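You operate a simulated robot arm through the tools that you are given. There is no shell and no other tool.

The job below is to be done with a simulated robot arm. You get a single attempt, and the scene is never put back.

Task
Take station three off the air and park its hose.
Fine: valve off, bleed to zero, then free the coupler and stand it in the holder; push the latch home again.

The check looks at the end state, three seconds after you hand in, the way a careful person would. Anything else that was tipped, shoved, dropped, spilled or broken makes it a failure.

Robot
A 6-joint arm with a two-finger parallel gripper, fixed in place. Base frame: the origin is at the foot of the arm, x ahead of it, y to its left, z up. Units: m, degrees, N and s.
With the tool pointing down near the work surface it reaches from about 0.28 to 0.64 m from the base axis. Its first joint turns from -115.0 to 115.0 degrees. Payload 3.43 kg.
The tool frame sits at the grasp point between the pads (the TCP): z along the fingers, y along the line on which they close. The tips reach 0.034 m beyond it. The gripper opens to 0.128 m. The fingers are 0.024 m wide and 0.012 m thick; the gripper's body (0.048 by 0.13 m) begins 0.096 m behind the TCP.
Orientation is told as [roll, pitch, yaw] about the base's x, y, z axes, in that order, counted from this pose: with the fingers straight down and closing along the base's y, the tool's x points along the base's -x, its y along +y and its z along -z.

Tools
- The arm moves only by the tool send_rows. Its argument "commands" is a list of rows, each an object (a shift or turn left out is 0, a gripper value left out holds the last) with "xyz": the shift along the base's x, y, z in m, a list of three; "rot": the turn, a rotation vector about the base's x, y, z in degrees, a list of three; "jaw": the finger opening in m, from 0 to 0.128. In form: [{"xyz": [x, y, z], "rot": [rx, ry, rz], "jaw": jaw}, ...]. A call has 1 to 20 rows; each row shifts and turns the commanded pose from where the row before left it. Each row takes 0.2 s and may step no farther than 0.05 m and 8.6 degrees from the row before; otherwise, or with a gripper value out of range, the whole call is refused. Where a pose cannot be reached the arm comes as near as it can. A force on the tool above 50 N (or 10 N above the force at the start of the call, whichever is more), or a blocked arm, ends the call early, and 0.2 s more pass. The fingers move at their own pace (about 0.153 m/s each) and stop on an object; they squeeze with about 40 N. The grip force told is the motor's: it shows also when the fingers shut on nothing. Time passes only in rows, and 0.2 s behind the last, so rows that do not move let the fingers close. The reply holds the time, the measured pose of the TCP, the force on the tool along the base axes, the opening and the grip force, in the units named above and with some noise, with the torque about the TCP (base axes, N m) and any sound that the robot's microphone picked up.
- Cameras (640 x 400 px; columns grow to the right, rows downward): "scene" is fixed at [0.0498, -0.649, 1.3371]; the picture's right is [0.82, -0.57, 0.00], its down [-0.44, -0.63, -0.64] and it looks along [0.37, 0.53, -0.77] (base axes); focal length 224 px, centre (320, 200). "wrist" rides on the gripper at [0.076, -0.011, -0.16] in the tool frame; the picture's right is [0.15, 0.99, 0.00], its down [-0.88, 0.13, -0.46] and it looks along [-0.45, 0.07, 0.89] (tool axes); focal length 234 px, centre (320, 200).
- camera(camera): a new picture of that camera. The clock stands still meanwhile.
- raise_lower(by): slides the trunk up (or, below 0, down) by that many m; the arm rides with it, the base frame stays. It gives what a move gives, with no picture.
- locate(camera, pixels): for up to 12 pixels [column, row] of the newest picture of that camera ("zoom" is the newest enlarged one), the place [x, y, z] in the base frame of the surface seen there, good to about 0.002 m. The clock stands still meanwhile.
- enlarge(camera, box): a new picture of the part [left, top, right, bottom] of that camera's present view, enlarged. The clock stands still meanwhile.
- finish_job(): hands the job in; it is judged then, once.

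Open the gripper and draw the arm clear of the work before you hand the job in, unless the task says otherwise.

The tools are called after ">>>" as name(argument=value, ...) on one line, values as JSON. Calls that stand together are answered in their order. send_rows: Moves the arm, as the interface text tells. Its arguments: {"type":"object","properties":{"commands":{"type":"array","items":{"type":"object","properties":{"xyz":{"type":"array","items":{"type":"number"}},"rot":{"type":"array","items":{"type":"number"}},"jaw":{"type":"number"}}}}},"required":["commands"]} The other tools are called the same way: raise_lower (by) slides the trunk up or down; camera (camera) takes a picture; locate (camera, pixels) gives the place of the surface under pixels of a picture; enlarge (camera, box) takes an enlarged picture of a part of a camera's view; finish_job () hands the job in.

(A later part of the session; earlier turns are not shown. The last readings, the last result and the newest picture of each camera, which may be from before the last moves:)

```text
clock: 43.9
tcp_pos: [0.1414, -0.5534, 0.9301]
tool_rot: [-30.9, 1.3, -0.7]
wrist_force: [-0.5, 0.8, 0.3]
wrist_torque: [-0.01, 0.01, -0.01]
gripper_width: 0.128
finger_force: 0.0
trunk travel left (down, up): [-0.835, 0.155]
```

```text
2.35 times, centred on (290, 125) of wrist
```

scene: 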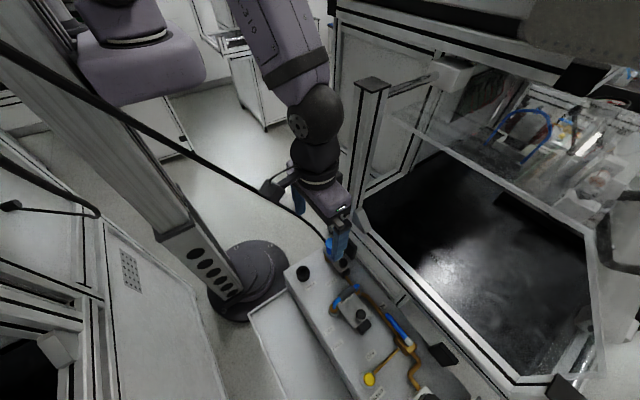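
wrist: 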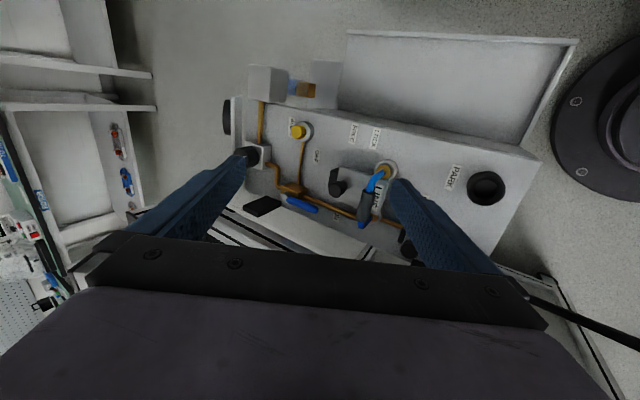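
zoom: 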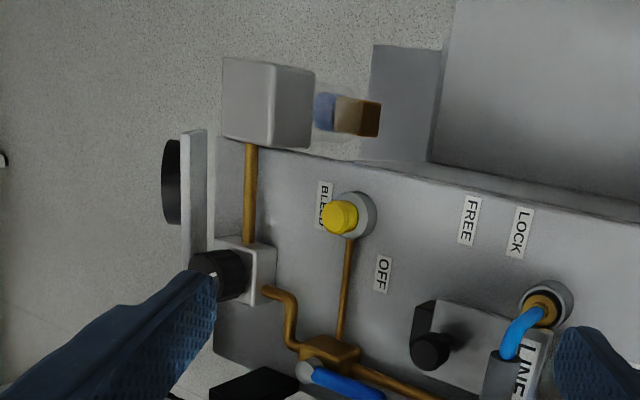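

Let me locate the valve, bleed button and labels precisely from this view.

>>> locate(camera="zoom", pixels=[[338, 217], [365, 215], [382, 273], [305, 368], [330, 378], [365, 390], [340, 352], [345, 300], [469, 219], [519, 232], [430, 350], [325, 190]])

>>> enlarge(camera="scene", box=[340, 290, 460, 400])

```text
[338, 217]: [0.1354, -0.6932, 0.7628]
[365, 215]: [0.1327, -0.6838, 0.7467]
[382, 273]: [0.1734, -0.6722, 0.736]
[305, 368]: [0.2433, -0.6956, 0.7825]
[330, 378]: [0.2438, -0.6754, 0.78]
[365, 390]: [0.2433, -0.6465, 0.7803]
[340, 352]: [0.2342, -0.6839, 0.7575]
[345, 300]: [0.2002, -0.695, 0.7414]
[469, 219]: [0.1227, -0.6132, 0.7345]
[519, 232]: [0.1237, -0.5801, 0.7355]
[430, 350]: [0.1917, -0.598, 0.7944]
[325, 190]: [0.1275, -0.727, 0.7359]
```

```text
3.64 times, centred on (400, 345) of scene
```

zoom: 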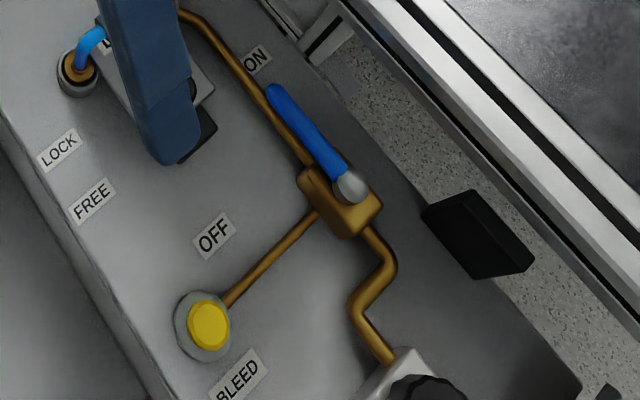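

>>> locate(camera="zoom", pixels=[[350, 187], [275, 95], [285, 115], [310, 140], [325, 160], [262, 100], [255, 60], [300, 120], [470, 230], [340, 220], [213, 235], [208, 322]])

```text
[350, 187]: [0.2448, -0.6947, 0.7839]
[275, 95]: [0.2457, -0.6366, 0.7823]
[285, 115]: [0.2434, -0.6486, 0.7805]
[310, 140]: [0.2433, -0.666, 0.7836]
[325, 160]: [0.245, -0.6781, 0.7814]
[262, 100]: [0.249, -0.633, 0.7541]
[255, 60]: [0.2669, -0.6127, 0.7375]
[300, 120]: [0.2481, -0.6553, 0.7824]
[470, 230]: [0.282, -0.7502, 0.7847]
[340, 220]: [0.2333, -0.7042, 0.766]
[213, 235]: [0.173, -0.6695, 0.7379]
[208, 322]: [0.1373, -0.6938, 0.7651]
```

Geometry: valve pivot (0.244,-0.695), handle along +y to y≈-0.63 at z≈0.775–0.783; OFF is a 90° swing so the handle points to -x. I'll close the fingers, set tilt near (-32,-5) and go above the +x side of the handle tip.

>>> send_rows(commands=[{"xyz": [0.03, -0.02, -0.01], "rot": [0, -4, 0], "jaw": 0.0}, {"xyz": [0.035, -0.02, -0.01]}, {"xyz": [0.03, -0.02, -0.02]}])

```text
clock: 44.7
tcp_pos: [0.237, -0.6136, 0.8897]
tool_rot: [-30.8, -2.7, -0.8]
wrist_force: [0.1, -1.3, 0.6]
wrist_torque: [0.0, 0.0, 0.0]
gripper_width: 0.0
finger_force: 32.7
trunk travel left (down, up): [-0.835, 0.155]
```

Everything tracks well. I'll go above the start point beside the handle and check the view.

>>> send_rows(commands=[{"xyz": [0.033, -0.012, -0.02]}, {"xyz": [0, 0, -0.02]}])

>>> camera(camera="wrist")

>>> enlarge(camera="scene", box=[310, 240, 470, 400])

```text
clock: 45.3
tcp_pos: [0.2693, -0.6262, 0.8518]
tool_rot: [-30.8, -2.8, -0.9]
wrist_force: [-0.8, 0.1, -0.7]
wrist_torque: [0.0, 0.02, 0.02]
gripper_width: 0.0
finger_force: 33.3
trunk travel left (down, up): [-0.835, 0.155]
```

```text
taken
```

wrist: 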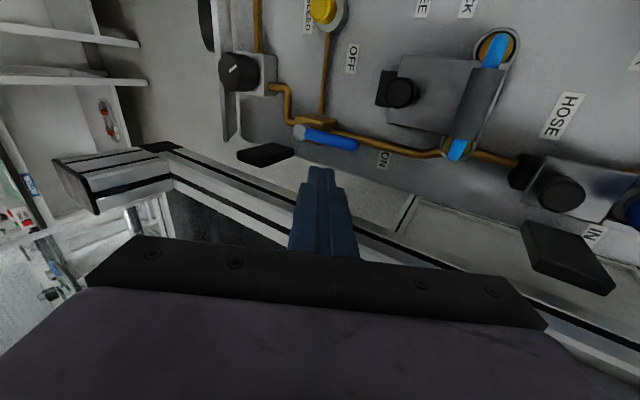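

```text
2.50 times, centred on (390, 320) of scene
```

zoom: 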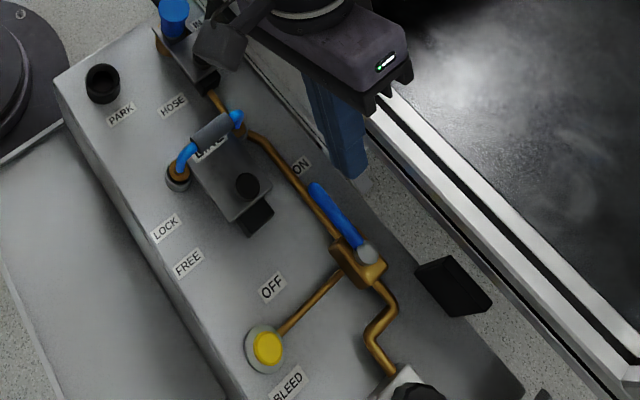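

Fingers are clear beside the handle tip. I'll descend to z≈0.802.

>>> send_rows(commands=[{"xyz": [0, 0, -0.025]}, {"xyz": [0, 0, -0.025]}, {"xyz": [0, 0, 0]}])

>>> enlarge(camera="wrist", box=[220, 60, 420, 210])

>>> enlarge(camera="scene", box=[350, 260, 450, 360])

```text
clock: 46.1
tcp_pos: [0.2696, -0.6255, 0.8008]
tool_rot: [-30.9, -2.7, -0.7]
wrist_force: [-0.3, -0.4, -0.6]
wrist_torque: [0.01, -0.03, 0.01]
gripper_width: 0.0003
finger_force: 33.1
trunk travel left (down, up): [-0.835, 0.155]
```

```text
2.67 times, centred on (320, 135) of wrist
```

zoom: 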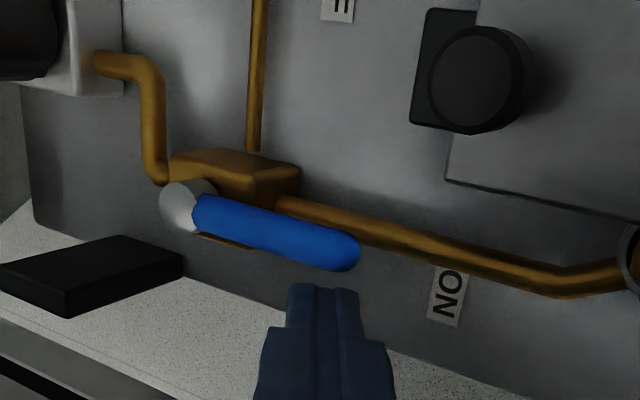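

```text
4.00 times, centred on (400, 310) of scene
```

zoom: 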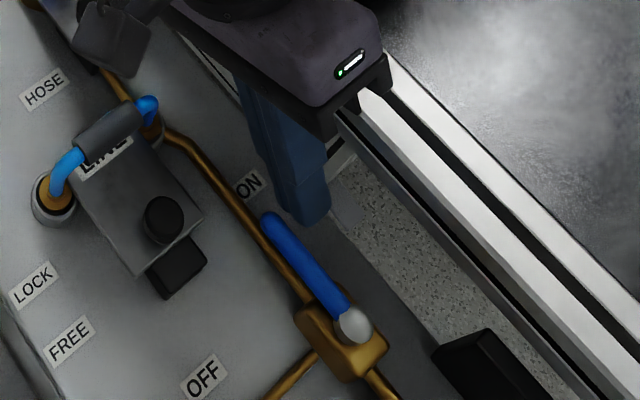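

The finger sits beside the last 2 cm of the handle. Now I'll push it along the arc toward -x, to the OFF side.

>>> send_rows(commands=[{"xyz": [-0.0096, -0.002, 0]}, {"xyz": [-0.01, 0.0015, 0]}, {"xyz": [-0.0105, 0.0015, 0]}, {"xyz": [-0.01, -0.002, 0]}, {"xyz": [-0.01, -0.003, 0]}, {"xyz": [-0.0085, -0.006, 0]}, {"xyz": [-0.0085, -0.0063, 0]}, {"xyz": [-0.0057, -0.0087, 0]}, {"xyz": [-0.005, -0.009, 0]}])

>>> enlarge(camera="scene", box=[340, 280, 440, 380])

>>> camera(camera="wrist")

```text
clock: 48.1
tcp_pos: [0.1927, -0.6601, 0.7998]
tool_rot: [-31.0, -2.8, -0.7]
wrist_force: [0.4, 0.9, 0.0]
wrist_torque: [0.02, -0.03, 0.01]
gripper_width: 0.0001
finger_force: 33.6
trunk travel left (down, up): [-0.835, 0.155]
```

```text
4.00 times, centred on (390, 330) of scene
```

zoom: 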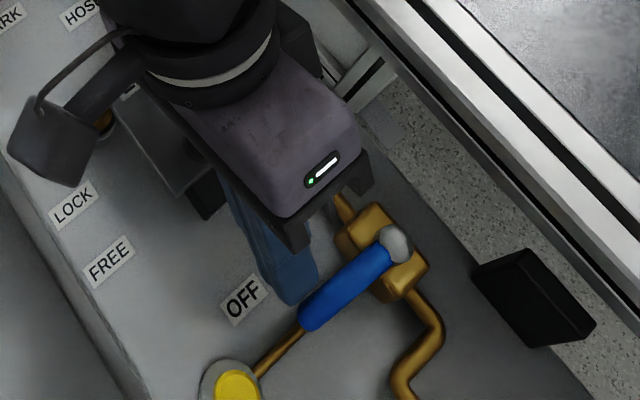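

```text
taken
```

wrist: 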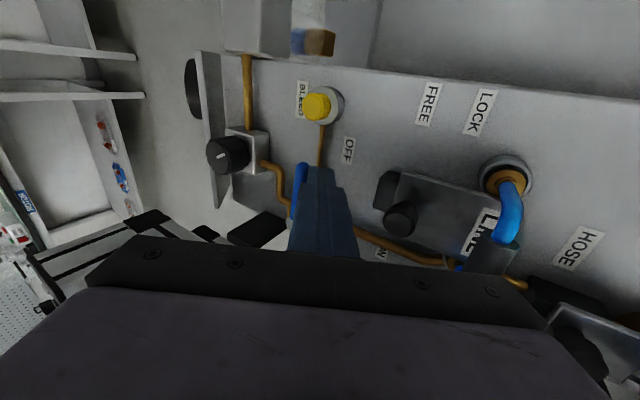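

The handle now points toward -x. I'll measure its angle.

>>> locate(camera="scene", pixels=[[391, 309], [386, 313], [380, 318], [374, 323], [370, 326]])

```text
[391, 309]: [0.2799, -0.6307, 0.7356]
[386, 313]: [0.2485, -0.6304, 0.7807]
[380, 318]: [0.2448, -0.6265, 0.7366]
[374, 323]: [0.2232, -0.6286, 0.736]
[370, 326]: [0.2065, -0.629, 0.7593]
```

That used an older scene picture; I'll use the newest zoom instead.

>>> locate(camera="zoom", pixels=[[395, 243], [375, 262], [355, 280], [335, 297], [315, 315], [310, 322]])

```text
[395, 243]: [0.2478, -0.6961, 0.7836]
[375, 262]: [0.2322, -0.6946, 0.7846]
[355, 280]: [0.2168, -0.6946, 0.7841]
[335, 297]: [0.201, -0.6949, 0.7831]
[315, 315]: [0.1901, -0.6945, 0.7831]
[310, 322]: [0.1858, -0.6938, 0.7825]
```

The handle lies at y≈-0.695 along its whole length, i.e. a full 90°. I'll nudge 2 mm to feel for the end stop, then back off.

>>> send_rows(commands=[{"xyz": [0, -0.002, 0]}, {"xyz": [0, 0, 0]}])

>>> send_rows(commands=[{"xyz": [0, 0.01, 0]}, {"xyz": [0, 0.02, 0.03]}, {"xyz": [0, 0, 0.04]}, {"xyz": [0, 0, 0]}])

>>> enlarge(camera="scene", box=[340, 290, 440, 390])

```text
clock: 48.7
tcp_pos: [0.1918, -0.6627, 0.7995]
tool_rot: [-30.9, -2.7, -0.8]
wrist_force: [0.2, -0.6, -1.1]
wrist_torque: [-0.01, -0.02, -0.03]
gripper_width: 0.0
finger_force: 32.9
trunk travel left (down, up): [-0.835, 0.155]
```

```text
clock: 49.7
tcp_pos: [0.1929, -0.6315, 0.8697]
tool_rot: [-30.7, -2.7, -0.8]
wrist_force: [-0.7, 0.5, -0.4]
wrist_torque: [0.01, 0.01, 0.03]
gripper_width: 0.0
finger_force: 32.5
trunk travel left (down, up): [-0.835, 0.155]
```

```text
4.00 times, centred on (390, 340) of scene
```

zoom: 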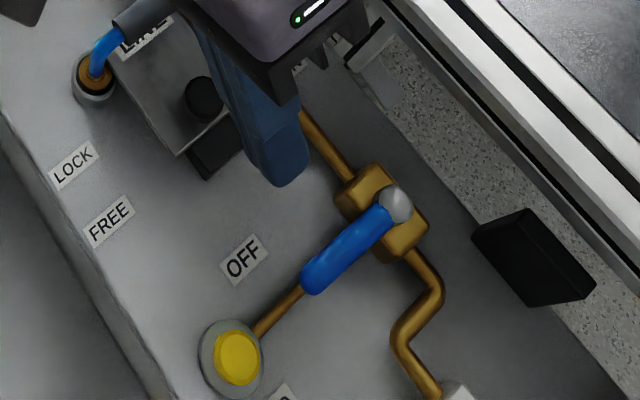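

The valve is at OFF. Next is the bleed button at (0.136,-0.694), top z≈0.765: I'll tilt a bit more and move above it.

>>> send_rows(commands=[{"rot": [-8, 0, 0]}, {"xyz": [-0.03, -0.02, 0]}, {"xyz": [-0.029, -0.031, 0]}, {"xyz": [0, 0, -0.03]}, {"xyz": [0, 0, 0]}])

>>> camera(camera="wrist")

>>> enlarge(camera="scene", box=[320, 300, 440, 400])

```text
clock: 50.9
tcp_pos: [0.131, -0.6846, 0.8398]
tool_rot: [-38.9, -2.8, -0.4]
wrist_force: [0.6, -0.2, 0.1]
wrist_torque: [-0.04, 0.03, -0.01]
gripper_width: 0.0
finger_force: 33.1
out of reach, approached as far as the arm can: row 1
trunk travel left (down, up): [-0.835, 0.155]
```

```text
taken
```

wrist: 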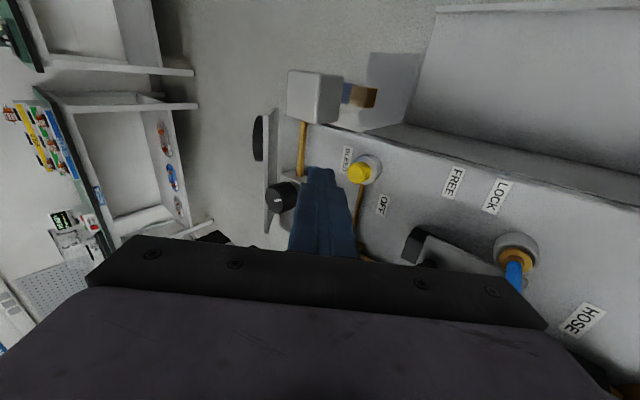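

```text
4.00 times, centred on (380, 350) of scene
```

zoom: 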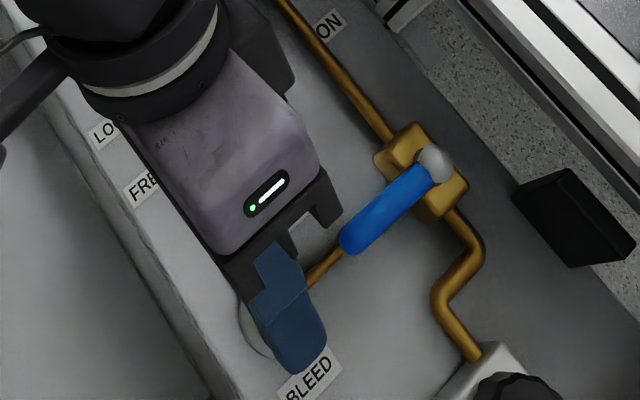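

The tip is just above the button. I'll centre slightly and press down in small steps while watching force and sound.

>>> send_rows(commands=[{"xyz": [0.004, 0.003, -0.015]}, {"xyz": [0, 0, -0.015]}, {"xyz": [0, 0, -0.01]}, {"xyz": [0, 0, -0.004]}, {"xyz": [0, 0, 0]}])

```text
clock: 52.1
tcp_pos: [0.1339, -0.6795, 0.7961]
tool_rot: [-39.0, -2.8, -0.4]
wrist_force: [0.7, -0.5, 0.6]
wrist_torque: [-0.03, -0.01, 0.01]
gripper_width: 0.0
finger_force: 33.4
trunk travel left (down, up): [-0.835, 0.155]
```

Force is near zero so far at TCP z=0.796. I'll press further.

>>> send_rows(commands=[{"xyz": [0, 0, -0.003]}, {"xyz": [0, 0, -0.003]}, {"xyz": [0, 0, 0]}])

>>> enlarge(camera="wrist", box=[240, 100, 440, 250])

```text
clock: 52.9
tcp_pos: [0.1349, -0.6801, 0.7906]
tool_rot: [-39.0, -2.7, -0.4]
wrist_force: [-1.2, 0.3, 4.7]
wrist_torque: [-0.02, -0.04, 0.0]
gripper_width: 0.0
finger_force: 33.3
trunk travel left (down, up): [-0.835, 0.155]
```

```text
2.67 times, centred on (340, 175) of wrist
```

zoom: 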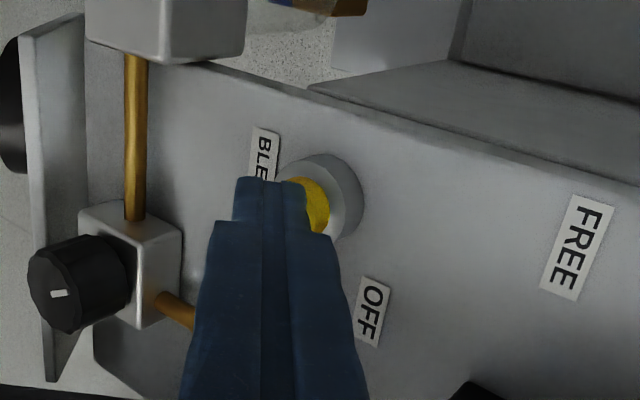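

4.7 N of contact now. I'll press deeper and hold, listening for the bleed.

>>> send_rows(commands=[{"xyz": [0, 0, -0.003]}, {"xyz": [0, 0, -0.002]}, {"xyz": [0, 0, 0]}, {"xyz": [0, 0, 0]}])

```text
clock: 53.9
tcp_pos: [0.1327, -0.6804, 0.7884]
tool_rot: [-39.3, -2.8, -0.3]
wrist_force: [-1.6, 2.5, 16.2]
wrist_torque: [-0.13, -0.05, 0.01]
gripper_width: 0.0002
finger_force: 32.8
trunk travel left (down, up): [-0.835, 0.155]
```

16 N and no sound yet; I'll press a bit more.

>>> send_rows(commands=[{"xyz": [0, 0, -0.002]}, {"xyz": [0, 0, -0.002]}, {"xyz": [0, 0, 0]}, {"xyz": [0, 0, 0]}])

>>> enlarge(camera="wrist", box=[280, 130, 380, 205])

```text
clock: 54.9
tcp_pos: [0.1338, -0.6799, 0.7869]
tool_rot: [-39.2, -2.9, -0.4]
wrist_force: [-1.0, 3.6, 23.7]
wrist_torque: [-0.24, -0.02, -0.02]
gripper_width: 0.0
finger_force: 32.8
trunk travel left (down, up): [-0.835, 0.155]
```

```text
5.33 times, centred on (330, 168) of wrist
```

zoom: 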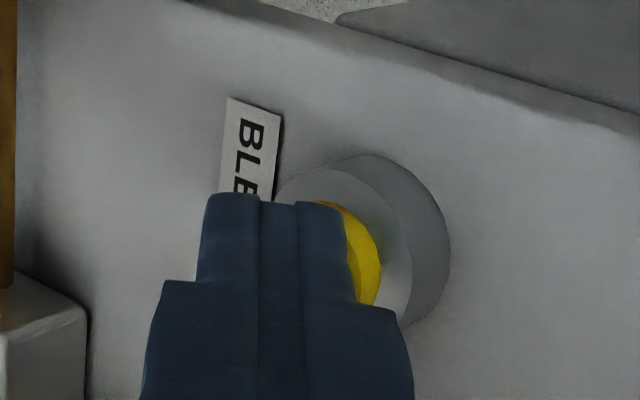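

23.7 N, no sound yet; the button may still have travel. I'll press further toward ~40 N and hold.

>>> send_rows(commands=[{"xyz": [0, 0, -0.003]}, {"xyz": [0, 0, -0.003]}, {"xyz": [0, 0, 0]}, {"xyz": [0, 0, 0]}])

>>> enlarge(camera="wrist", box=[280, 130, 380, 205])

```text
clock: 55.9
tcp_pos: [0.133, -0.6818, 0.785]
tool_rot: [-39.7, -2.9, -0.4]
wrist_force: [-2.3, 9.0, 33.2]
wrist_torque: [-0.19, -0.02, -0.01]
gripper_width: 0.0
finger_force: 33.2
trunk travel left (down, up): [-0.835, 0.155]
```

```text
5.33 times, centred on (330, 168) of wrist
```

zoom: 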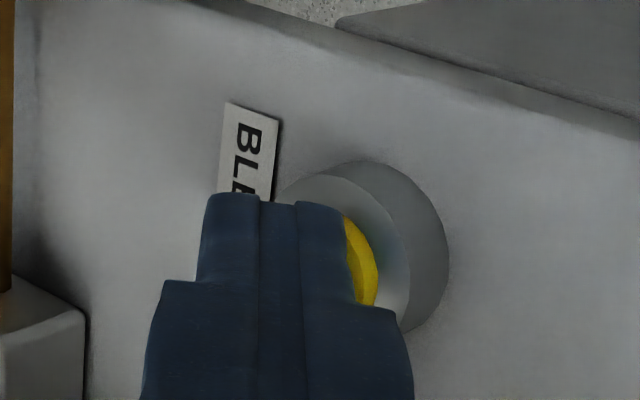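

I'll check the height of the yellow face against the collar while pressing.

>>> locate(camera="zoom", pixels=[[358, 255], [365, 275], [352, 240], [390, 250], [330, 185], [400, 280], [430, 230]])

```text
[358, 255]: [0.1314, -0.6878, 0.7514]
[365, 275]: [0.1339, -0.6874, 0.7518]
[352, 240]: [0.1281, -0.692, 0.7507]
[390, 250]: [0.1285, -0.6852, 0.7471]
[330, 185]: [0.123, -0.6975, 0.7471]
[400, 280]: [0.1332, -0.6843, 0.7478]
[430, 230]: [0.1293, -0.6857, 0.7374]
```

The yellow face is at z≈0.7515 versus 0.764 at rest, so it's pressed about 12 mm, with a collar at 0.7475. I'll hold for a few seconds.

>>> send_rows(commands=[{"xyz": [0, 0.002, -0.002]}, {}, {}, {}, {}, {}, {}, {}, {}, {}, {}, {}, {}, {}, {}, {}, {}, {}, {}, {}])

>>> enlarge(camera="wrist", box=[180, 60, 400, 225])

```text
clock: 60.1
tcp_pos: [0.1345, -0.6807, 0.7836]
tool_rot: [-39.8, -3.0, -0.3]
wrist_force: [-1.7, 5.9, 35.6]
wrist_torque: [-0.29, 0.01, 0.02]
gripper_width: 0.0
finger_force: 32.9
trunk travel left (down, up): [-0.835, 0.155]
```

```text
2.42 times, centred on (290, 142) of wrist
```

zoom: 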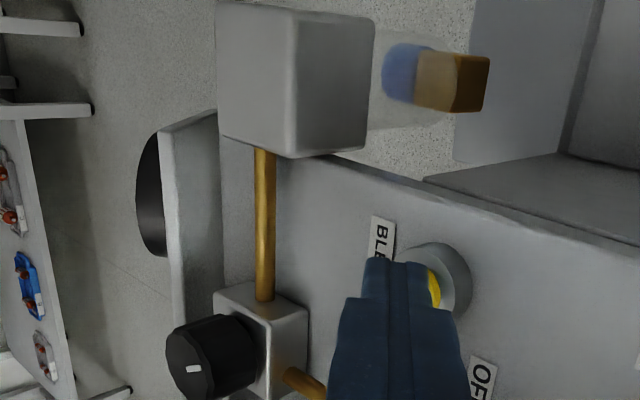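

No sound so far. The clear tube with the blue/brown piece on the white block may be a pressure indicator; I'll locate it now to track changes.

>>> locate(camera="zoom", pixels=[[400, 70], [430, 70], [470, 80], [300, 60], [372, 60], [150, 200], [440, 290], [510, 80]])

>>> enlarge(camera="wrist", box=[250, 50, 370, 130])

```text
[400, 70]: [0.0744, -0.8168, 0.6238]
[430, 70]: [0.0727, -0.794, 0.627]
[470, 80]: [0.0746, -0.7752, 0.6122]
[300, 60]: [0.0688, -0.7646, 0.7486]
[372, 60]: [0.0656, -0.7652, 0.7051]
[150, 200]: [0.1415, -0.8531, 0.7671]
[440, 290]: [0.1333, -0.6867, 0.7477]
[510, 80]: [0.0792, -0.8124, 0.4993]
```

```text
5.00 times, centred on (310, 90) of wrist
```

zoom: 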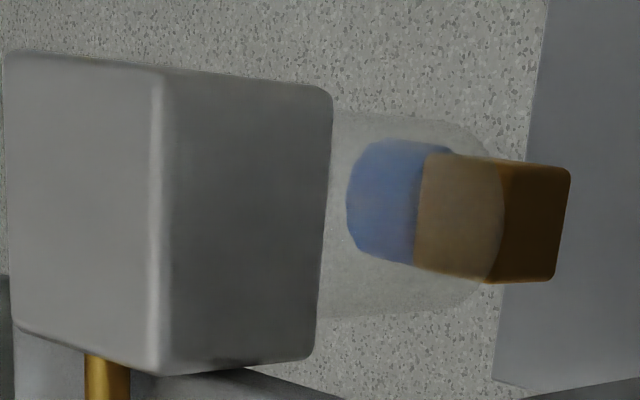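

That clear part is just the filter bowl. I'll zoom on the button once more to see how far it's depressed relative to the collar.

>>> enlarge(camera="wrist", box=[315, 150, 385, 200])

>>> locate(camera="zoom", pixels=[[130, 220], [140, 200], [150, 240], [200, 200], [230, 250], [150, 130], [300, 230]])

```text
8.00 times, centred on (350, 175) of wrist
```

zoom: 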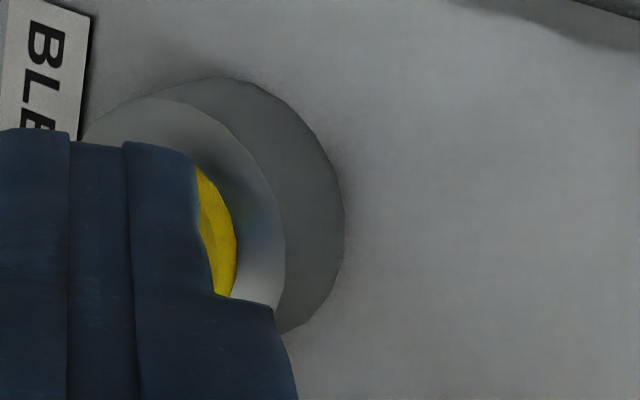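

```text
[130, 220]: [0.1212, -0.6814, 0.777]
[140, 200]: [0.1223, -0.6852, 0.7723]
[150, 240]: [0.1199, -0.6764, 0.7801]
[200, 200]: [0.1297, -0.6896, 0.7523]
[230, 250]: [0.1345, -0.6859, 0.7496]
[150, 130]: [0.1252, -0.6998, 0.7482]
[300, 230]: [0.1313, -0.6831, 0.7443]
```

The button is nearly flush (about 2–4 mm proud). I'll press slightly more and hold longer to be sure pressure bleeds to zero.

>>> send_rows(commands=[{"xyz": [0, 0.001, -0.002]}, {}, {"xyz": [0, 0, -0.001]}, {}, {}, {}, {}, {}, {}, {}, {}, {}, {}, {}, {}, {}, {}, {}, {}, {}])

>>> send_rows(commands=[{}, {}, {}, {}, {}, {}, {}, {}, {}, {}, {}, {}, {}, {}, {}, {}, {}, {}, {}, {}])

```text
clock: 64.3
tcp_pos: [0.1329, -0.68, 0.7824]
tool_rot: [-39.9, -3.0, -0.5]
wrist_force: [-3.6, 6.6, 39.1]
wrist_torque: [-0.31, -0.06, -0.02]
gripper_width: 0.0002
finger_force: 33.2
trunk travel left (down, up): [-0.835, 0.155]
```

```text
clock: 68.5
tcp_pos: [0.1333, -0.6797, 0.7828]
tool_rot: [-40.0, -3.0, -0.4]
wrist_force: [-3.5, 7.6, 38.8]
wrist_torque: [-0.33, 0.0, -0.04]
gripper_width: 0.0
finger_force: 32.8
trunk travel left (down, up): [-0.835, 0.155]
```

No sound was reported during holding. I'll release slowly and re-measure the button's rest height to calibrate its stroke.

>>> send_rows(commands=[{"xyz": [0, 0, 0.01]}, {"xyz": [0, 0, 0.01]}, {"xyz": [0, 0, 0.01]}, {}])

>>> enlarge(camera="wrist", box=[290, 130, 410, 220])

```text
clock: 69.5
tcp_pos: [0.1342, -0.6757, 0.799]
tool_rot: [-38.8, -2.7, -0.3]
wrist_force: [0.9, -0.6, -0.3]
wrist_torque: [-0.03, -0.02, 0.02]
gripper_width: 0.0003
finger_force: 33.2
trunk travel left (down, up): [-0.835, 0.155]
```

```text
4.44 times, centred on (350, 175) of wrist
```

zoom: 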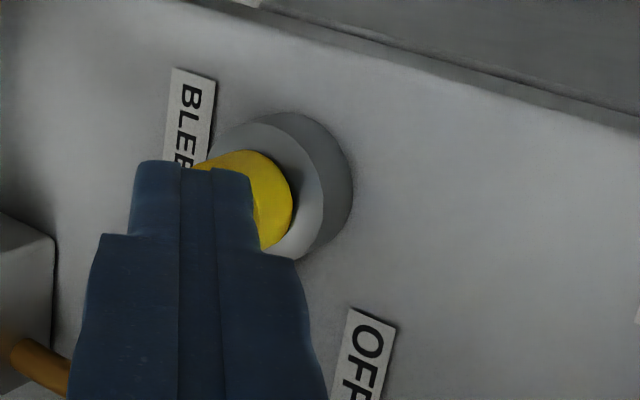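

>>> locate(camera="zoom", pixels=[[270, 195], [265, 180], [275, 215], [300, 160], [310, 210], [230, 165], [335, 160]])

```text
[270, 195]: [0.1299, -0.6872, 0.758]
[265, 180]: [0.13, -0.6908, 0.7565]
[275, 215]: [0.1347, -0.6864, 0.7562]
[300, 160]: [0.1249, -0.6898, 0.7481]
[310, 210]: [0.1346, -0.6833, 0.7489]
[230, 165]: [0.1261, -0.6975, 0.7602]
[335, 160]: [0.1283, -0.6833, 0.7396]
```

I'll rise 3 cm for an unobstructed look at the button's rest state.

>>> send_rows(commands=[{"xyz": [0, 0.01, 0.02]}, {"xyz": [0, 0.02, 0.01]}, {}])

>>> enlarge(camera="wrist", box=[270, 110, 390, 200])

```text
clock: 70.3
tcp_pos: [0.1333, -0.6588, 0.8244]
tool_rot: [-38.8, -2.4, -0.6]
wrist_force: [0.0, 0.3, -0.4]
wrist_torque: [0.01, 0.01, 0.02]
gripper_width: 0.0
finger_force: 32.8
out of reach, approached as far as the arm can: row 2
trunk travel left (down, up): [-0.835, 0.155]
```

```text
4.44 times, centred on (330, 155) of wrist
```

zoom: 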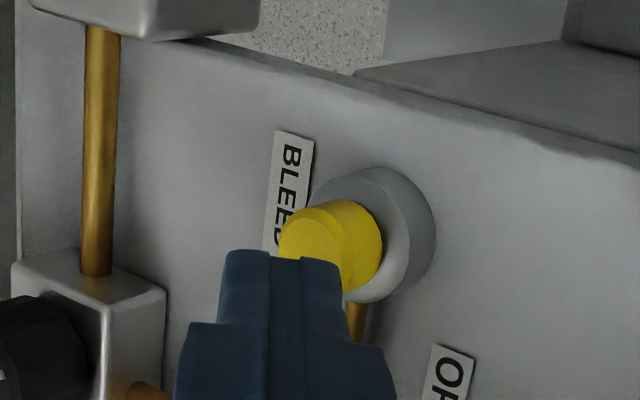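

The button has sprung back up. I'll locate its top.

>>> locate(camera="zoom", pixels=[[310, 235], [325, 245], [350, 235], [365, 240], [378, 250], [345, 210], [400, 220], [380, 190]])

```text
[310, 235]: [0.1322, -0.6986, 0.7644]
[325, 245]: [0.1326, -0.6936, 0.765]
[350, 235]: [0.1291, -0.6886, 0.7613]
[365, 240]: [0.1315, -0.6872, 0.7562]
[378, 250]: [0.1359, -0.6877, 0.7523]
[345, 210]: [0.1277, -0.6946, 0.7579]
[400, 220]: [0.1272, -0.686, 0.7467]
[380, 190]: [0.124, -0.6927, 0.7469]
```

Comparing the side-wall heights (≈0.757 at rest, ≈0.7515 pressed), the stroke was bottomed. For safety I'll press once more with better centring and hold several seconds.

>>> send_rows(commands=[{"xyz": [0.002, -0.023, 0]}, {"xyz": [0, 0, -0.015]}, {"xyz": [0, 0, -0.01]}, {"xyz": [0, 0, -0.005]}, {"xyz": [0, 0, -0.005]}, {"xyz": [0, 0, -0.005]}, {"xyz": [0, 0, -0.004]}, {}])

```text
clock: 72.1
tcp_pos: [0.1303, -0.6703, 0.7846]
tool_rot: [-39.3, -2.8, -0.4]
wrist_force: [0.1, 4.3, 14.8]
wrist_torque: [-0.12, -0.06, 0.0]
gripper_width: 0.0002
finger_force: 32.8
out of reach, approached as far as the arm can: row 1
trunk travel left (down, up): [-0.835, 0.155]
```

The tip landed 12 mm short in y (-0.670). I'll lift, correct and press again.

>>> send_rows(commands=[{"xyz": [0, 0, 0.02]}, {"xyz": [0, 0, 0.015]}, {"xyz": [0.003, -0.012, 0]}, {}])

```text
clock: 73.1
tcp_pos: [0.1314, -0.6788, 0.8168]
tool_rot: [-39.1, -2.5, -0.6]
wrist_force: [-0.5, 0.3, 0.0]
wrist_torque: [0.01, 0.0, 0.01]
gripper_width: 0.0001
finger_force: 33.3
out of reach, approached as far as the arm can: row 3
trunk travel left (down, up): [-0.835, 0.155]
```

Close enough to centre now; a small correction and press with hold.

>>> send_rows(commands=[{"xyz": [0.002, -0.002, -0.01]}, {"xyz": [0, 0, -0.01]}, {"xyz": [0, 0, -0.005]}, {"xyz": [0, 0, -0.005]}, {"xyz": [0, 0, -0.004]}, {"xyz": [0, 0, -0.004]}, {"xyz": [0, 0, -0.003]}, {}])

```text
clock: 74.9
tcp_pos: [0.1339, -0.6818, 0.7844]
tool_rot: [-39.8, -2.9, -0.3]
wrist_force: [-1.7, 4.0, 32.8]
wrist_torque: [-0.27, -0.04, -0.05]
gripper_width: 0.0001
finger_force: 32.7
trunk travel left (down, up): [-0.835, 0.155]
```

Pressed at 33 N, well centred at (0.134,-0.682). I'll hold for 8 s, then look.

>>> send_rows(commands=[{"xyz": [0, 0, -0.001]}, {}, {}, {}, {}, {}, {}, {}, {}, {}, {}, {}, {}, {}, {}, {}, {}, {}, {}, {}])

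>>> send_rows(commands=[{}, {}, {}, {}, {}, {}, {}, {}, {}, {}, {}, {}, {}, {}, {}, {}, {}, {}, {}, {}])

```text
clock: 79.1
tcp_pos: [0.133, -0.6826, 0.7853]
tool_rot: [-39.7, -2.8, -0.4]
wrist_force: [-2.5, 5.2, 33.7]
wrist_torque: [-0.32, -0.02, -0.05]
gripper_width: 0.0
finger_force: 33.2
trunk travel left (down, up): [-0.835, 0.155]
```

```text
clock: 83.3
tcp_pos: [0.1337, -0.6827, 0.7837]
tool_rot: [-39.7, -2.8, -0.3]
wrist_force: [-3.3, 5.7, 34.1]
wrist_torque: [-0.33, -0.04, -0.02]
gripper_width: 0.0
finger_force: 33.1
trunk travel left (down, up): [-0.835, 0.155]
```

Bleeding has had ample time. I'll lift off and retract while levelling the tool.

>>> send_rows(commands=[{"xyz": [0, 0, 0.04]}, {"xyz": [0, 0, 0.04]}, {"xyz": [0, 0.035, 0.01], "rot": [7.7, 0, 0]}, {"xyz": [0, 0.035, 0.01], "rot": [7.7, 0, 0]}, {"xyz": [0, 0.038, 0.01], "rot": [7.7, 0, 0]}, {"xyz": [0.01, 0.04, 0.01], "rot": [7.7, 0, 0]}, {"xyz": [0.01, 0.04, 0.01], "rot": [7.7, 0, 0]}, {}])

```text
clock: 85.1
tcp_pos: [0.1535, -0.4918, 0.9046]
tool_rot: [-0.2, -1.9, -1.9]
wrist_force: [0.7, -0.1, 0.6]
wrist_torque: [-0.04, -0.03, -0.02]
gripper_width: 0.0001
finger_force: 32.9
trunk travel left (down, up): [-0.835, 0.155]
```

Level again at (0.154,-0.492,0.905). Now I'll move over the HOSE block and take a close look, opening the fingers to see between.

>>> send_rows(commands=[{"xyz": [0.02, 0.02, 0], "rot": [0, 1.9, 1.9], "jaw": 0.128}, {"xyz": [0.01, 0.01, 0]}, {}, {}])

>>> enlarge(camera="wrist", box=[240, 100, 420, 240])

>>> enlarge(camera="scene", box=[290, 220, 370, 280])

```text
clock: 86.1
tcp_pos: [0.1831, -0.4616, 0.9034]
tool_rot: [-0.4, 0.1, -0.1]
wrist_force: [0.0, -0.9, 0.5]
wrist_torque: [0.02, 0.0, -0.02]
gripper_width: 0.128
finger_force: 0.0
trunk travel left (down, up): [-0.835, 0.155]
```

```text
2.86 times, centred on (330, 170) of wrist
```

zoom: 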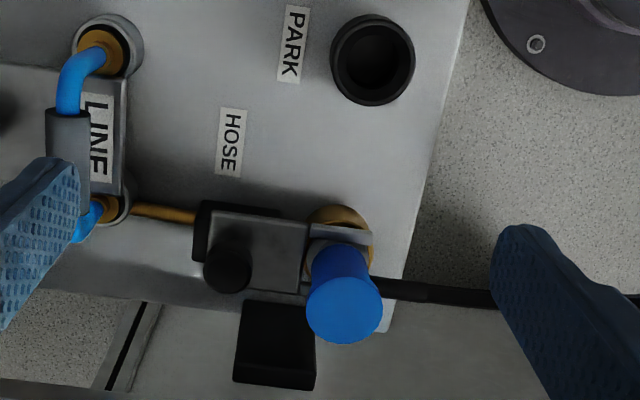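

```text
6.67 times, centred on (330, 250) of scene
```

zoom: 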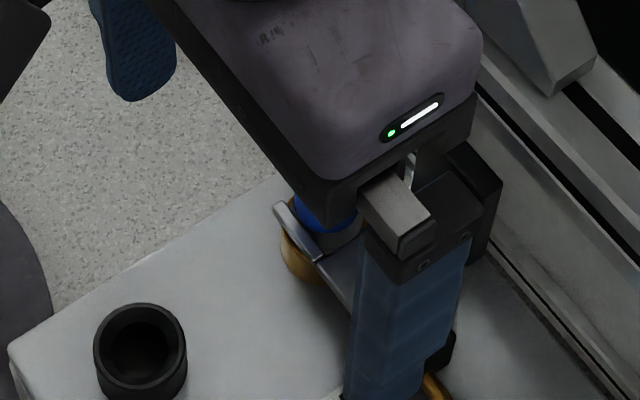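

I'll locate the latch plate, knob, tines, cap and hole in the wrist view.

>>> enlarge(camera="wrist", box=[290, 150, 390, 230])

>>> locate(camera="zoom", pixels=[[160, 200], [120, 200], [200, 200], [160, 165], [270, 120], [400, 150], [350, 290], [300, 290], [400, 290], [345, 220], [395, 110], [60, 130]])

```text
5.00 times, centred on (340, 190) of wrist
```

zoom: 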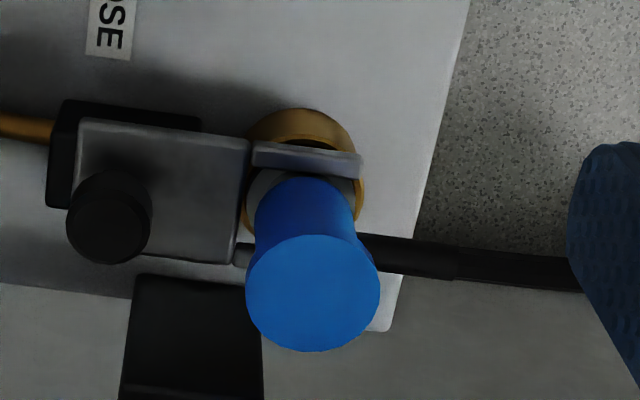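

```text
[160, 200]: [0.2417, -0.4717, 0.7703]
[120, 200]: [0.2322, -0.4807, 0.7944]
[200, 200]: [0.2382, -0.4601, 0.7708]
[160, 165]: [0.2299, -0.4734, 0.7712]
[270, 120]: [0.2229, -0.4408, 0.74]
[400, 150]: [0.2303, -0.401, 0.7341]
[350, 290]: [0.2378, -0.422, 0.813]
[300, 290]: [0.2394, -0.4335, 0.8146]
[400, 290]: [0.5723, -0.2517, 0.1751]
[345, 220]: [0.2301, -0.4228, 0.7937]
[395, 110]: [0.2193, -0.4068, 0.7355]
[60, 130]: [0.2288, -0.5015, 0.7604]
```

More precise points on the cap, knob and tines:

>>> locate(camera="zoom", pixels=[[313, 293], [252, 293], [374, 293], [313, 345], [313, 240], [105, 220], [75, 225], [140, 225], [105, 255], [310, 155], [85, 130], [240, 145]])

>>> locate(camera="zoom", pixels=[[225, 255], [245, 255], [262, 152], [355, 168], [300, 120], [400, 255], [440, 255], [190, 330], [140, 110], [275, 185], [130, 180], [235, 205]])

```text
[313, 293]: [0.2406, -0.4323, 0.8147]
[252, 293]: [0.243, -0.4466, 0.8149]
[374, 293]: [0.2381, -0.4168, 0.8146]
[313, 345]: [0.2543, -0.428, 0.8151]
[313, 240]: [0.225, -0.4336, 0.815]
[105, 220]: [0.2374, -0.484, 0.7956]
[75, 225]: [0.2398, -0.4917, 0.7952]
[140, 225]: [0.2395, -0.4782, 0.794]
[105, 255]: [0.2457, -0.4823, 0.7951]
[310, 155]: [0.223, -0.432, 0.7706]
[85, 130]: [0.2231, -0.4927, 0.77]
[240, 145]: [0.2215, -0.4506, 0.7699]
```

```text
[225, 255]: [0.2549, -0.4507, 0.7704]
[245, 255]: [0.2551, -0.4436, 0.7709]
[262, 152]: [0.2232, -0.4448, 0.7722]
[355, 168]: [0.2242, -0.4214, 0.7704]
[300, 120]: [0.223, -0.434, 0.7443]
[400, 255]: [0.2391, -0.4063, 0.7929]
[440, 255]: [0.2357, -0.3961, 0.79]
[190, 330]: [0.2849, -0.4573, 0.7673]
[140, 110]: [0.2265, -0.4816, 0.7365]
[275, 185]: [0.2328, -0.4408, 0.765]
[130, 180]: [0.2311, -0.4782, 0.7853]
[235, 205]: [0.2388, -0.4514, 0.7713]
```

Key geometry: coupler cap centre (0.2405,-0.432), radius 0.015, top z 0.815, hose leaving toward +y with top z≈0.793; latch knob (0.2385,-0.484), radius ≈0.0085, top 0.795; plate top 0.7705. I need the LINE fitting's nearest edge before deciding how to drag the knob toward -y.

>>> enlarge(camera="wrist", box=[240, 110, 340, 190])

>>> locate(camera="zoom", pixels=[[150, 155], [195, 165], [185, 150], [205, 160], [190, 185], [165, 180], [240, 165], [330, 190], [350, 170], [430, 170], [300, 60]])

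```text
5.00 times, centred on (290, 150) of wrist
```

zoom: 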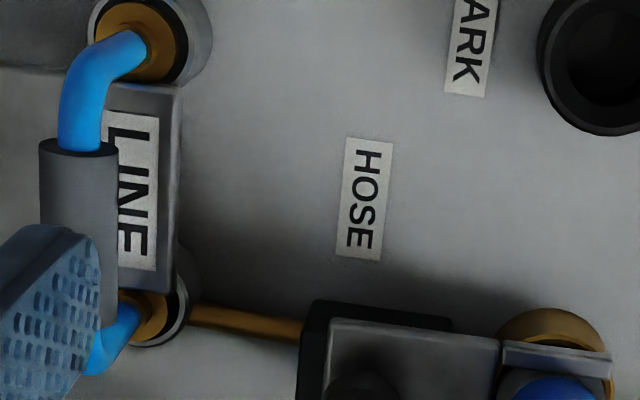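

```text
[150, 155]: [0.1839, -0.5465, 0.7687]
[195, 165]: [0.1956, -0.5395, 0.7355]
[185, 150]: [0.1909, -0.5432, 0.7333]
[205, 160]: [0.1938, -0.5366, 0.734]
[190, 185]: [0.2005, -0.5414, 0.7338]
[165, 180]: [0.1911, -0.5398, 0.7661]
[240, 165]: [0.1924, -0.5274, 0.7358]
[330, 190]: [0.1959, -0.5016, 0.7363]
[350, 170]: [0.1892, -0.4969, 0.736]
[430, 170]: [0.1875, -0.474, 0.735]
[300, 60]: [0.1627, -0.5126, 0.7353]
```

LINE's nearest parts (plate edge y≈-0.538, z≤0.769; blue tube y<-0.548) leave room. I'll straddle the HOSE knob with the fingers along y, opening 0.034, first moving above it.

>>> send_rows(commands=[{"xyz": [0.03, -0.011, 0], "jaw": 0.034}, {"xyz": [0.028, -0.0114, 0]}, {"xyz": [0, 0, -0.03]}, {}])

>>> camera(camera="wrist")

>>> enlarge(camera="scene", box=[290, 210, 390, 290])

```text
clock: 87.1
tcp_pos: [0.2426, -0.4833, 0.8738]
tool_rot: [-0.4, 0.0, -0.1]
wrist_force: [0.0, 0.6, -1.3]
wrist_torque: [0.03, 0.02, 0.03]
gripper_width: 0.034
finger_force: 0.1
trunk travel left (down, up): [-0.835, 0.155]
```

```text
taken
```

wrist: 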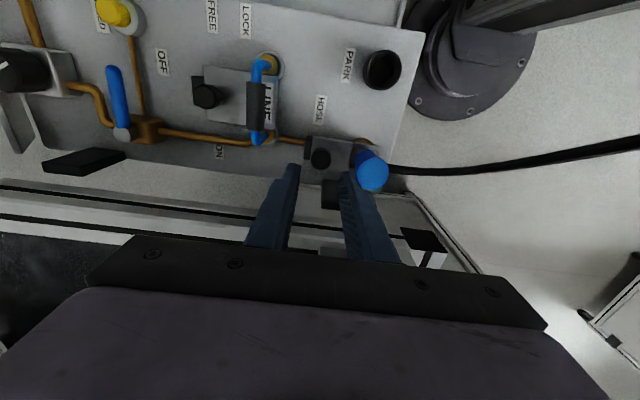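

```text
5.00 times, centred on (340, 250) of scene
```

zoom: 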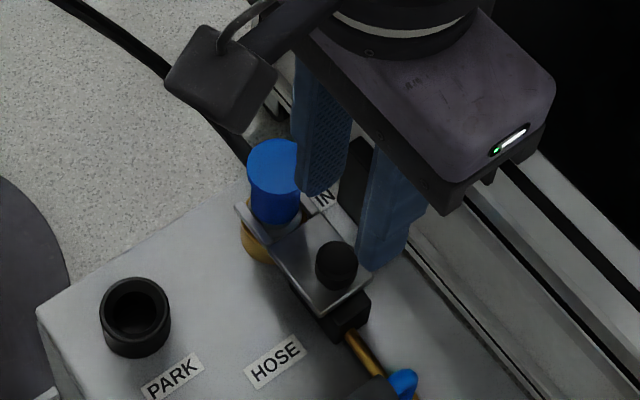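

The fingers straddle the knob in y with clearance to the cap. I'll descend to TCP z≈0.812.

>>> send_rows(commands=[{"xyz": [-0.002, -0.0005, -0.03]}, {"xyz": [0, 0, -0.02]}, {"xyz": [0, 0, -0.012]}, {}])

>>> enlarge(camera="wrist", box=[260, 120, 420, 230])

```text
clock: 88.1
tcp_pos: [0.2406, -0.4848, 0.8126]
tool_rot: [-0.4, 0.0, -0.2]
wrist_force: [0.1, -0.2, -0.4]
wrist_torque: [-0.01, 0.01, 0.02]
gripper_width: 0.0341
finger_force: 0.0
trunk travel left (down, up): [-0.835, 0.155]
```

```text
3.64 times, centred on (340, 175) of wrist
```

zoom: 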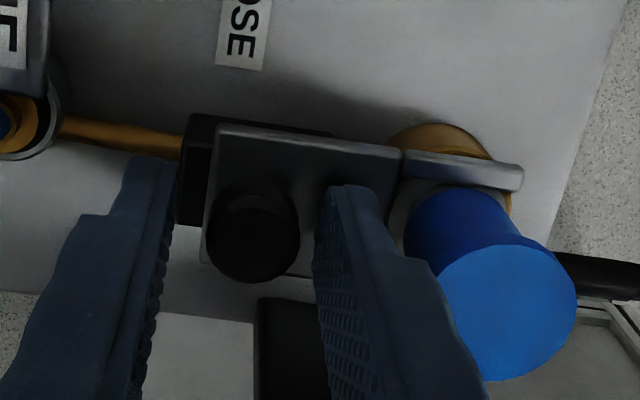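

Well placed around the knob. I'll close on it.

>>> send_rows(commands=[{"jaw": 0.0}, {"jaw": 0.0}, {}])

```text
clock: 88.9
tcp_pos: [0.239, -0.4852, 0.8124]
tool_rot: [-0.2, 0.0, -0.1]
wrist_force: [0.7, 0.1, -1.6]
wrist_torque: [0.05, -0.1, 0.03]
gripper_width: 0.0209
finger_force: 45.2
trunk travel left (down, up): [-0.835, 0.155]
```

Knob gripped (0.021 m). I'll drag it toward -y in small steps and watch the force.

>>> send_rows(commands=[{"xyz": [0, -0.004, 0]}, {"xyz": [0, -0.004, 0]}, {"xyz": [0, -0.004, 0]}, {"xyz": [0, -0.004, 0]}, {}])

>>> enlarge(camera="wrist", box=[260, 120, 420, 230])

```text
clock: 90.1
tcp_pos: [0.2395, -0.5005, 0.813]
tool_rot: [-0.3, 0.0, -0.3]
wrist_force: [-2.1, -0.3, -4.6]
wrist_torque: [0.07, 0.25, 0.02]
gripper_width: 0.0208
finger_force: 44.6
trunk travel left (down, up): [-0.835, 0.155]
```

```text
3.64 times, centred on (340, 175) of wrist
```

zoom: 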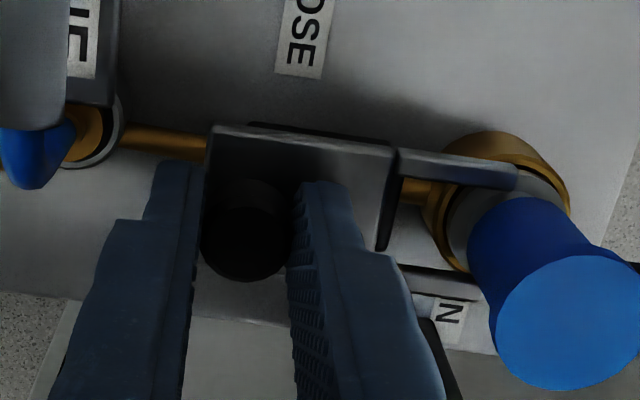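

The latch slides freely and the fork is withdrawing. I'll continue -y.

>>> send_rows(commands=[{"xyz": [0, -0.004, 0.0005]}, {"xyz": [0, -0.004, 0.0005]}, {"xyz": [0, -0.003, 0]}, {}])

>>> enlarge(camera="wrist", box=[260, 120, 420, 230])

```text
clock: 91.1
tcp_pos: [0.2389, -0.5128, 0.8121]
tool_rot: [-0.2, 0.1, 0.0]
wrist_force: [-1.2, 0.2, -15.8]
wrist_torque: [0.11, -0.05, 0.01]
gripper_width: 0.0209
finger_force: 44.8
trunk travel left (down, up): [-0.835, 0.155]
```

```text
3.64 times, centred on (340, 175) of wrist
```

zoom: 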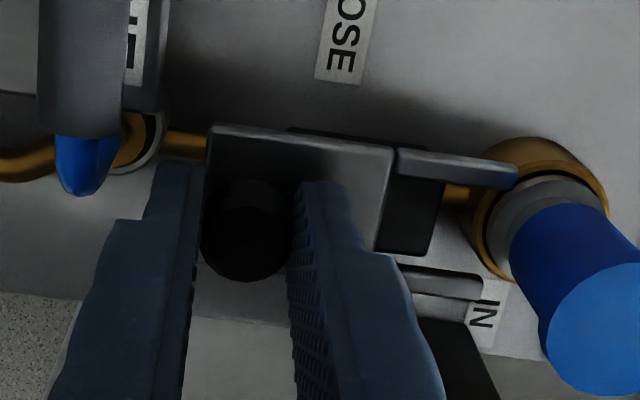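

The fork ends (px ~517,180) are now clear of the grey neck. The -15.8 N is from my 1 mm lift on a gripped knob, so I'll undo that and feel for the end of travel.

>>> send_rows(commands=[{"xyz": [0, -0.002, -0.0015]}, {"xyz": [0, -0.002, 0]}, {}])

```text
clock: 91.9
tcp_pos: [0.2396, -0.5152, 0.8126]
tool_rot: [-0.2, 0.0, -0.1]
wrist_force: [-0.5, 7.5, -3.7]
wrist_torque: [0.32, 0.06, 0.04]
gripper_width: 0.0208
finger_force: 45.0
trunk travel left (down, up): [-0.835, 0.155]
```

+7.5 N in y: the latch's FREE end stop is reached (about 30 mm of travel). I'll relax, open slightly and lift off.

>>> send_rows(commands=[{"xyz": [0, 0.0015, 0], "jaw": 0.028}, {}, {"xyz": [0, 0, 0.02]}, {"xyz": [0, 0, 0.04]}, {"xyz": [0, 0.02, 0.03]}, {}])

>>> enlarge(camera="wrist", box=[240, 80, 420, 210])

>>> enlarge(camera="scene", box=[290, 210, 390, 290])

```text
clock: 93.3
tcp_pos: [0.2375, -0.496, 0.9006]
tool_rot: [-0.3, -0.1, -0.2]
wrist_force: [0.2, 0.7, -0.2]
wrist_torque: [-0.01, -0.02, 0.02]
gripper_width: 0.0279
finger_force: 0.1
trunk travel left (down, up): [-0.835, 0.155]
```

```text
3.08 times, centred on (330, 145) of wrist
```

zoom: 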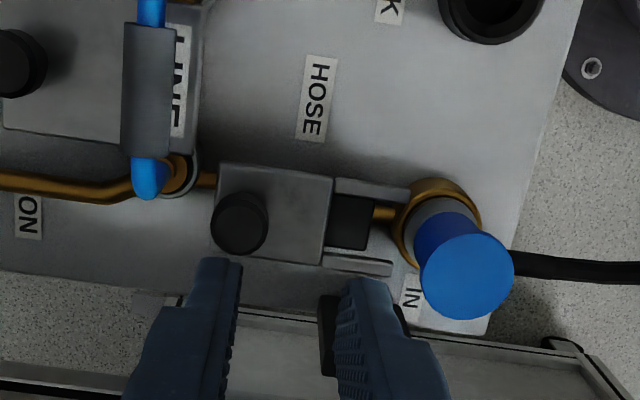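

```text
5.00 times, centred on (340, 250) of scene
```

zoom: 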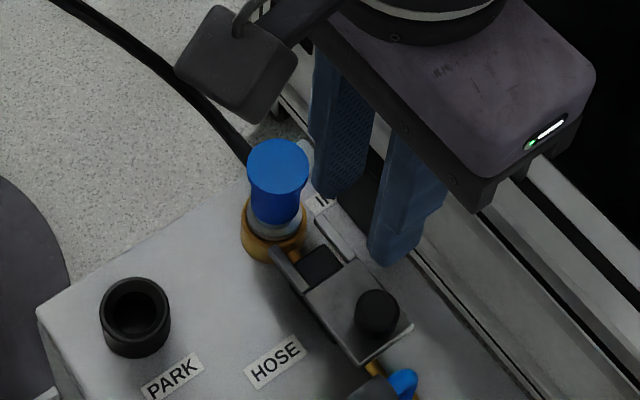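

The latch is fully open and the coupler is still seated, with no sign of pressure. Now I'll measure the PARK holder and recheck the coupler.

>>> locate(camera="zoom", pixels=[[103, 303], [168, 303], [135, 281], [137, 335], [135, 310], [278, 165], [278, 215], [275, 240], [243, 165], [308, 165], [240, 145], [200, 105]])

>>> enlarge(camera="wrist", box=[340, 50, 440, 200])

```text
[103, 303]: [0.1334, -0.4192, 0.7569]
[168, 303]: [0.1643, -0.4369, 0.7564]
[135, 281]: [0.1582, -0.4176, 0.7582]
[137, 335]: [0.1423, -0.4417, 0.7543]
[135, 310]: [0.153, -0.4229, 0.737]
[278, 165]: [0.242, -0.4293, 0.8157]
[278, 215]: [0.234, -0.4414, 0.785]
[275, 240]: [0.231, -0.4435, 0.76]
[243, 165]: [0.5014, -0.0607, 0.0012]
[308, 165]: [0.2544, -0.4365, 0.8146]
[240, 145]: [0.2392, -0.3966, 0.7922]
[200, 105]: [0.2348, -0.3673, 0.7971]
```

```text
2.67 times, centred on (390, 125) of wrist
```

zoom: 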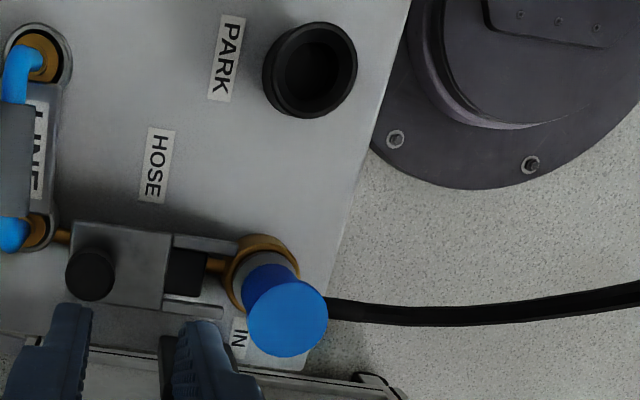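

>>> locate(camera="zoom", pixels=[[264, 70], [356, 68], [310, 24], [310, 117], [285, 72], [338, 72], [311, 40], [312, 98], [312, 72], [286, 320], [250, 325], [325, 312]])

```text
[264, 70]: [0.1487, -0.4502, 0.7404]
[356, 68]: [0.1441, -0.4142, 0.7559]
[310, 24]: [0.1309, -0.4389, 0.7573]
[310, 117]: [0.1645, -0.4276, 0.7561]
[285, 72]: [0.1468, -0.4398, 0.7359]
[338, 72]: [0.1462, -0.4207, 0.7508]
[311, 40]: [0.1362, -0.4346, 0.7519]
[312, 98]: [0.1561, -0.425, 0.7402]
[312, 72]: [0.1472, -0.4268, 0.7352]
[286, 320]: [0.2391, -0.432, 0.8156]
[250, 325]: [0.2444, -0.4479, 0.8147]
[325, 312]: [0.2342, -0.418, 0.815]
```

The PARK cup has rim z≈0.757 and floor ≈0.735, centre near (0.1485,-0.430). I'll put the camera straight above it for a precise centre, and also look at the coupler from there.

>>> send_rows(commands=[{"xyz": [-0.008, 0.04, 0]}, {"xyz": [-0.005, 0.037, 0]}, {}])

>>> enlarge(camera="wrist", box=[280, 40, 380, 120])

```text
clock: 94.1
tcp_pos: [0.2247, -0.4175, 0.9026]
tool_rot: [-0.4, 0.0, -0.2]
wrist_force: [0.0, 0.3, 0.3]
wrist_torque: [0.01, -0.02, 0.01]
gripper_width: 0.028
finger_force: 0.2
trunk travel left (down, up): [-0.835, 0.155]
```

```text
5.00 times, centred on (330, 80) of wrist
```

zoom: 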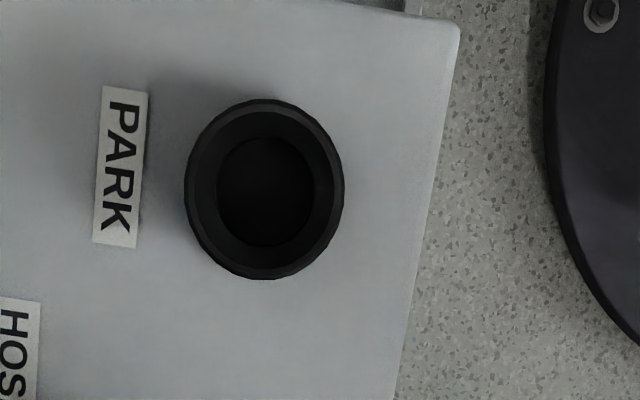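

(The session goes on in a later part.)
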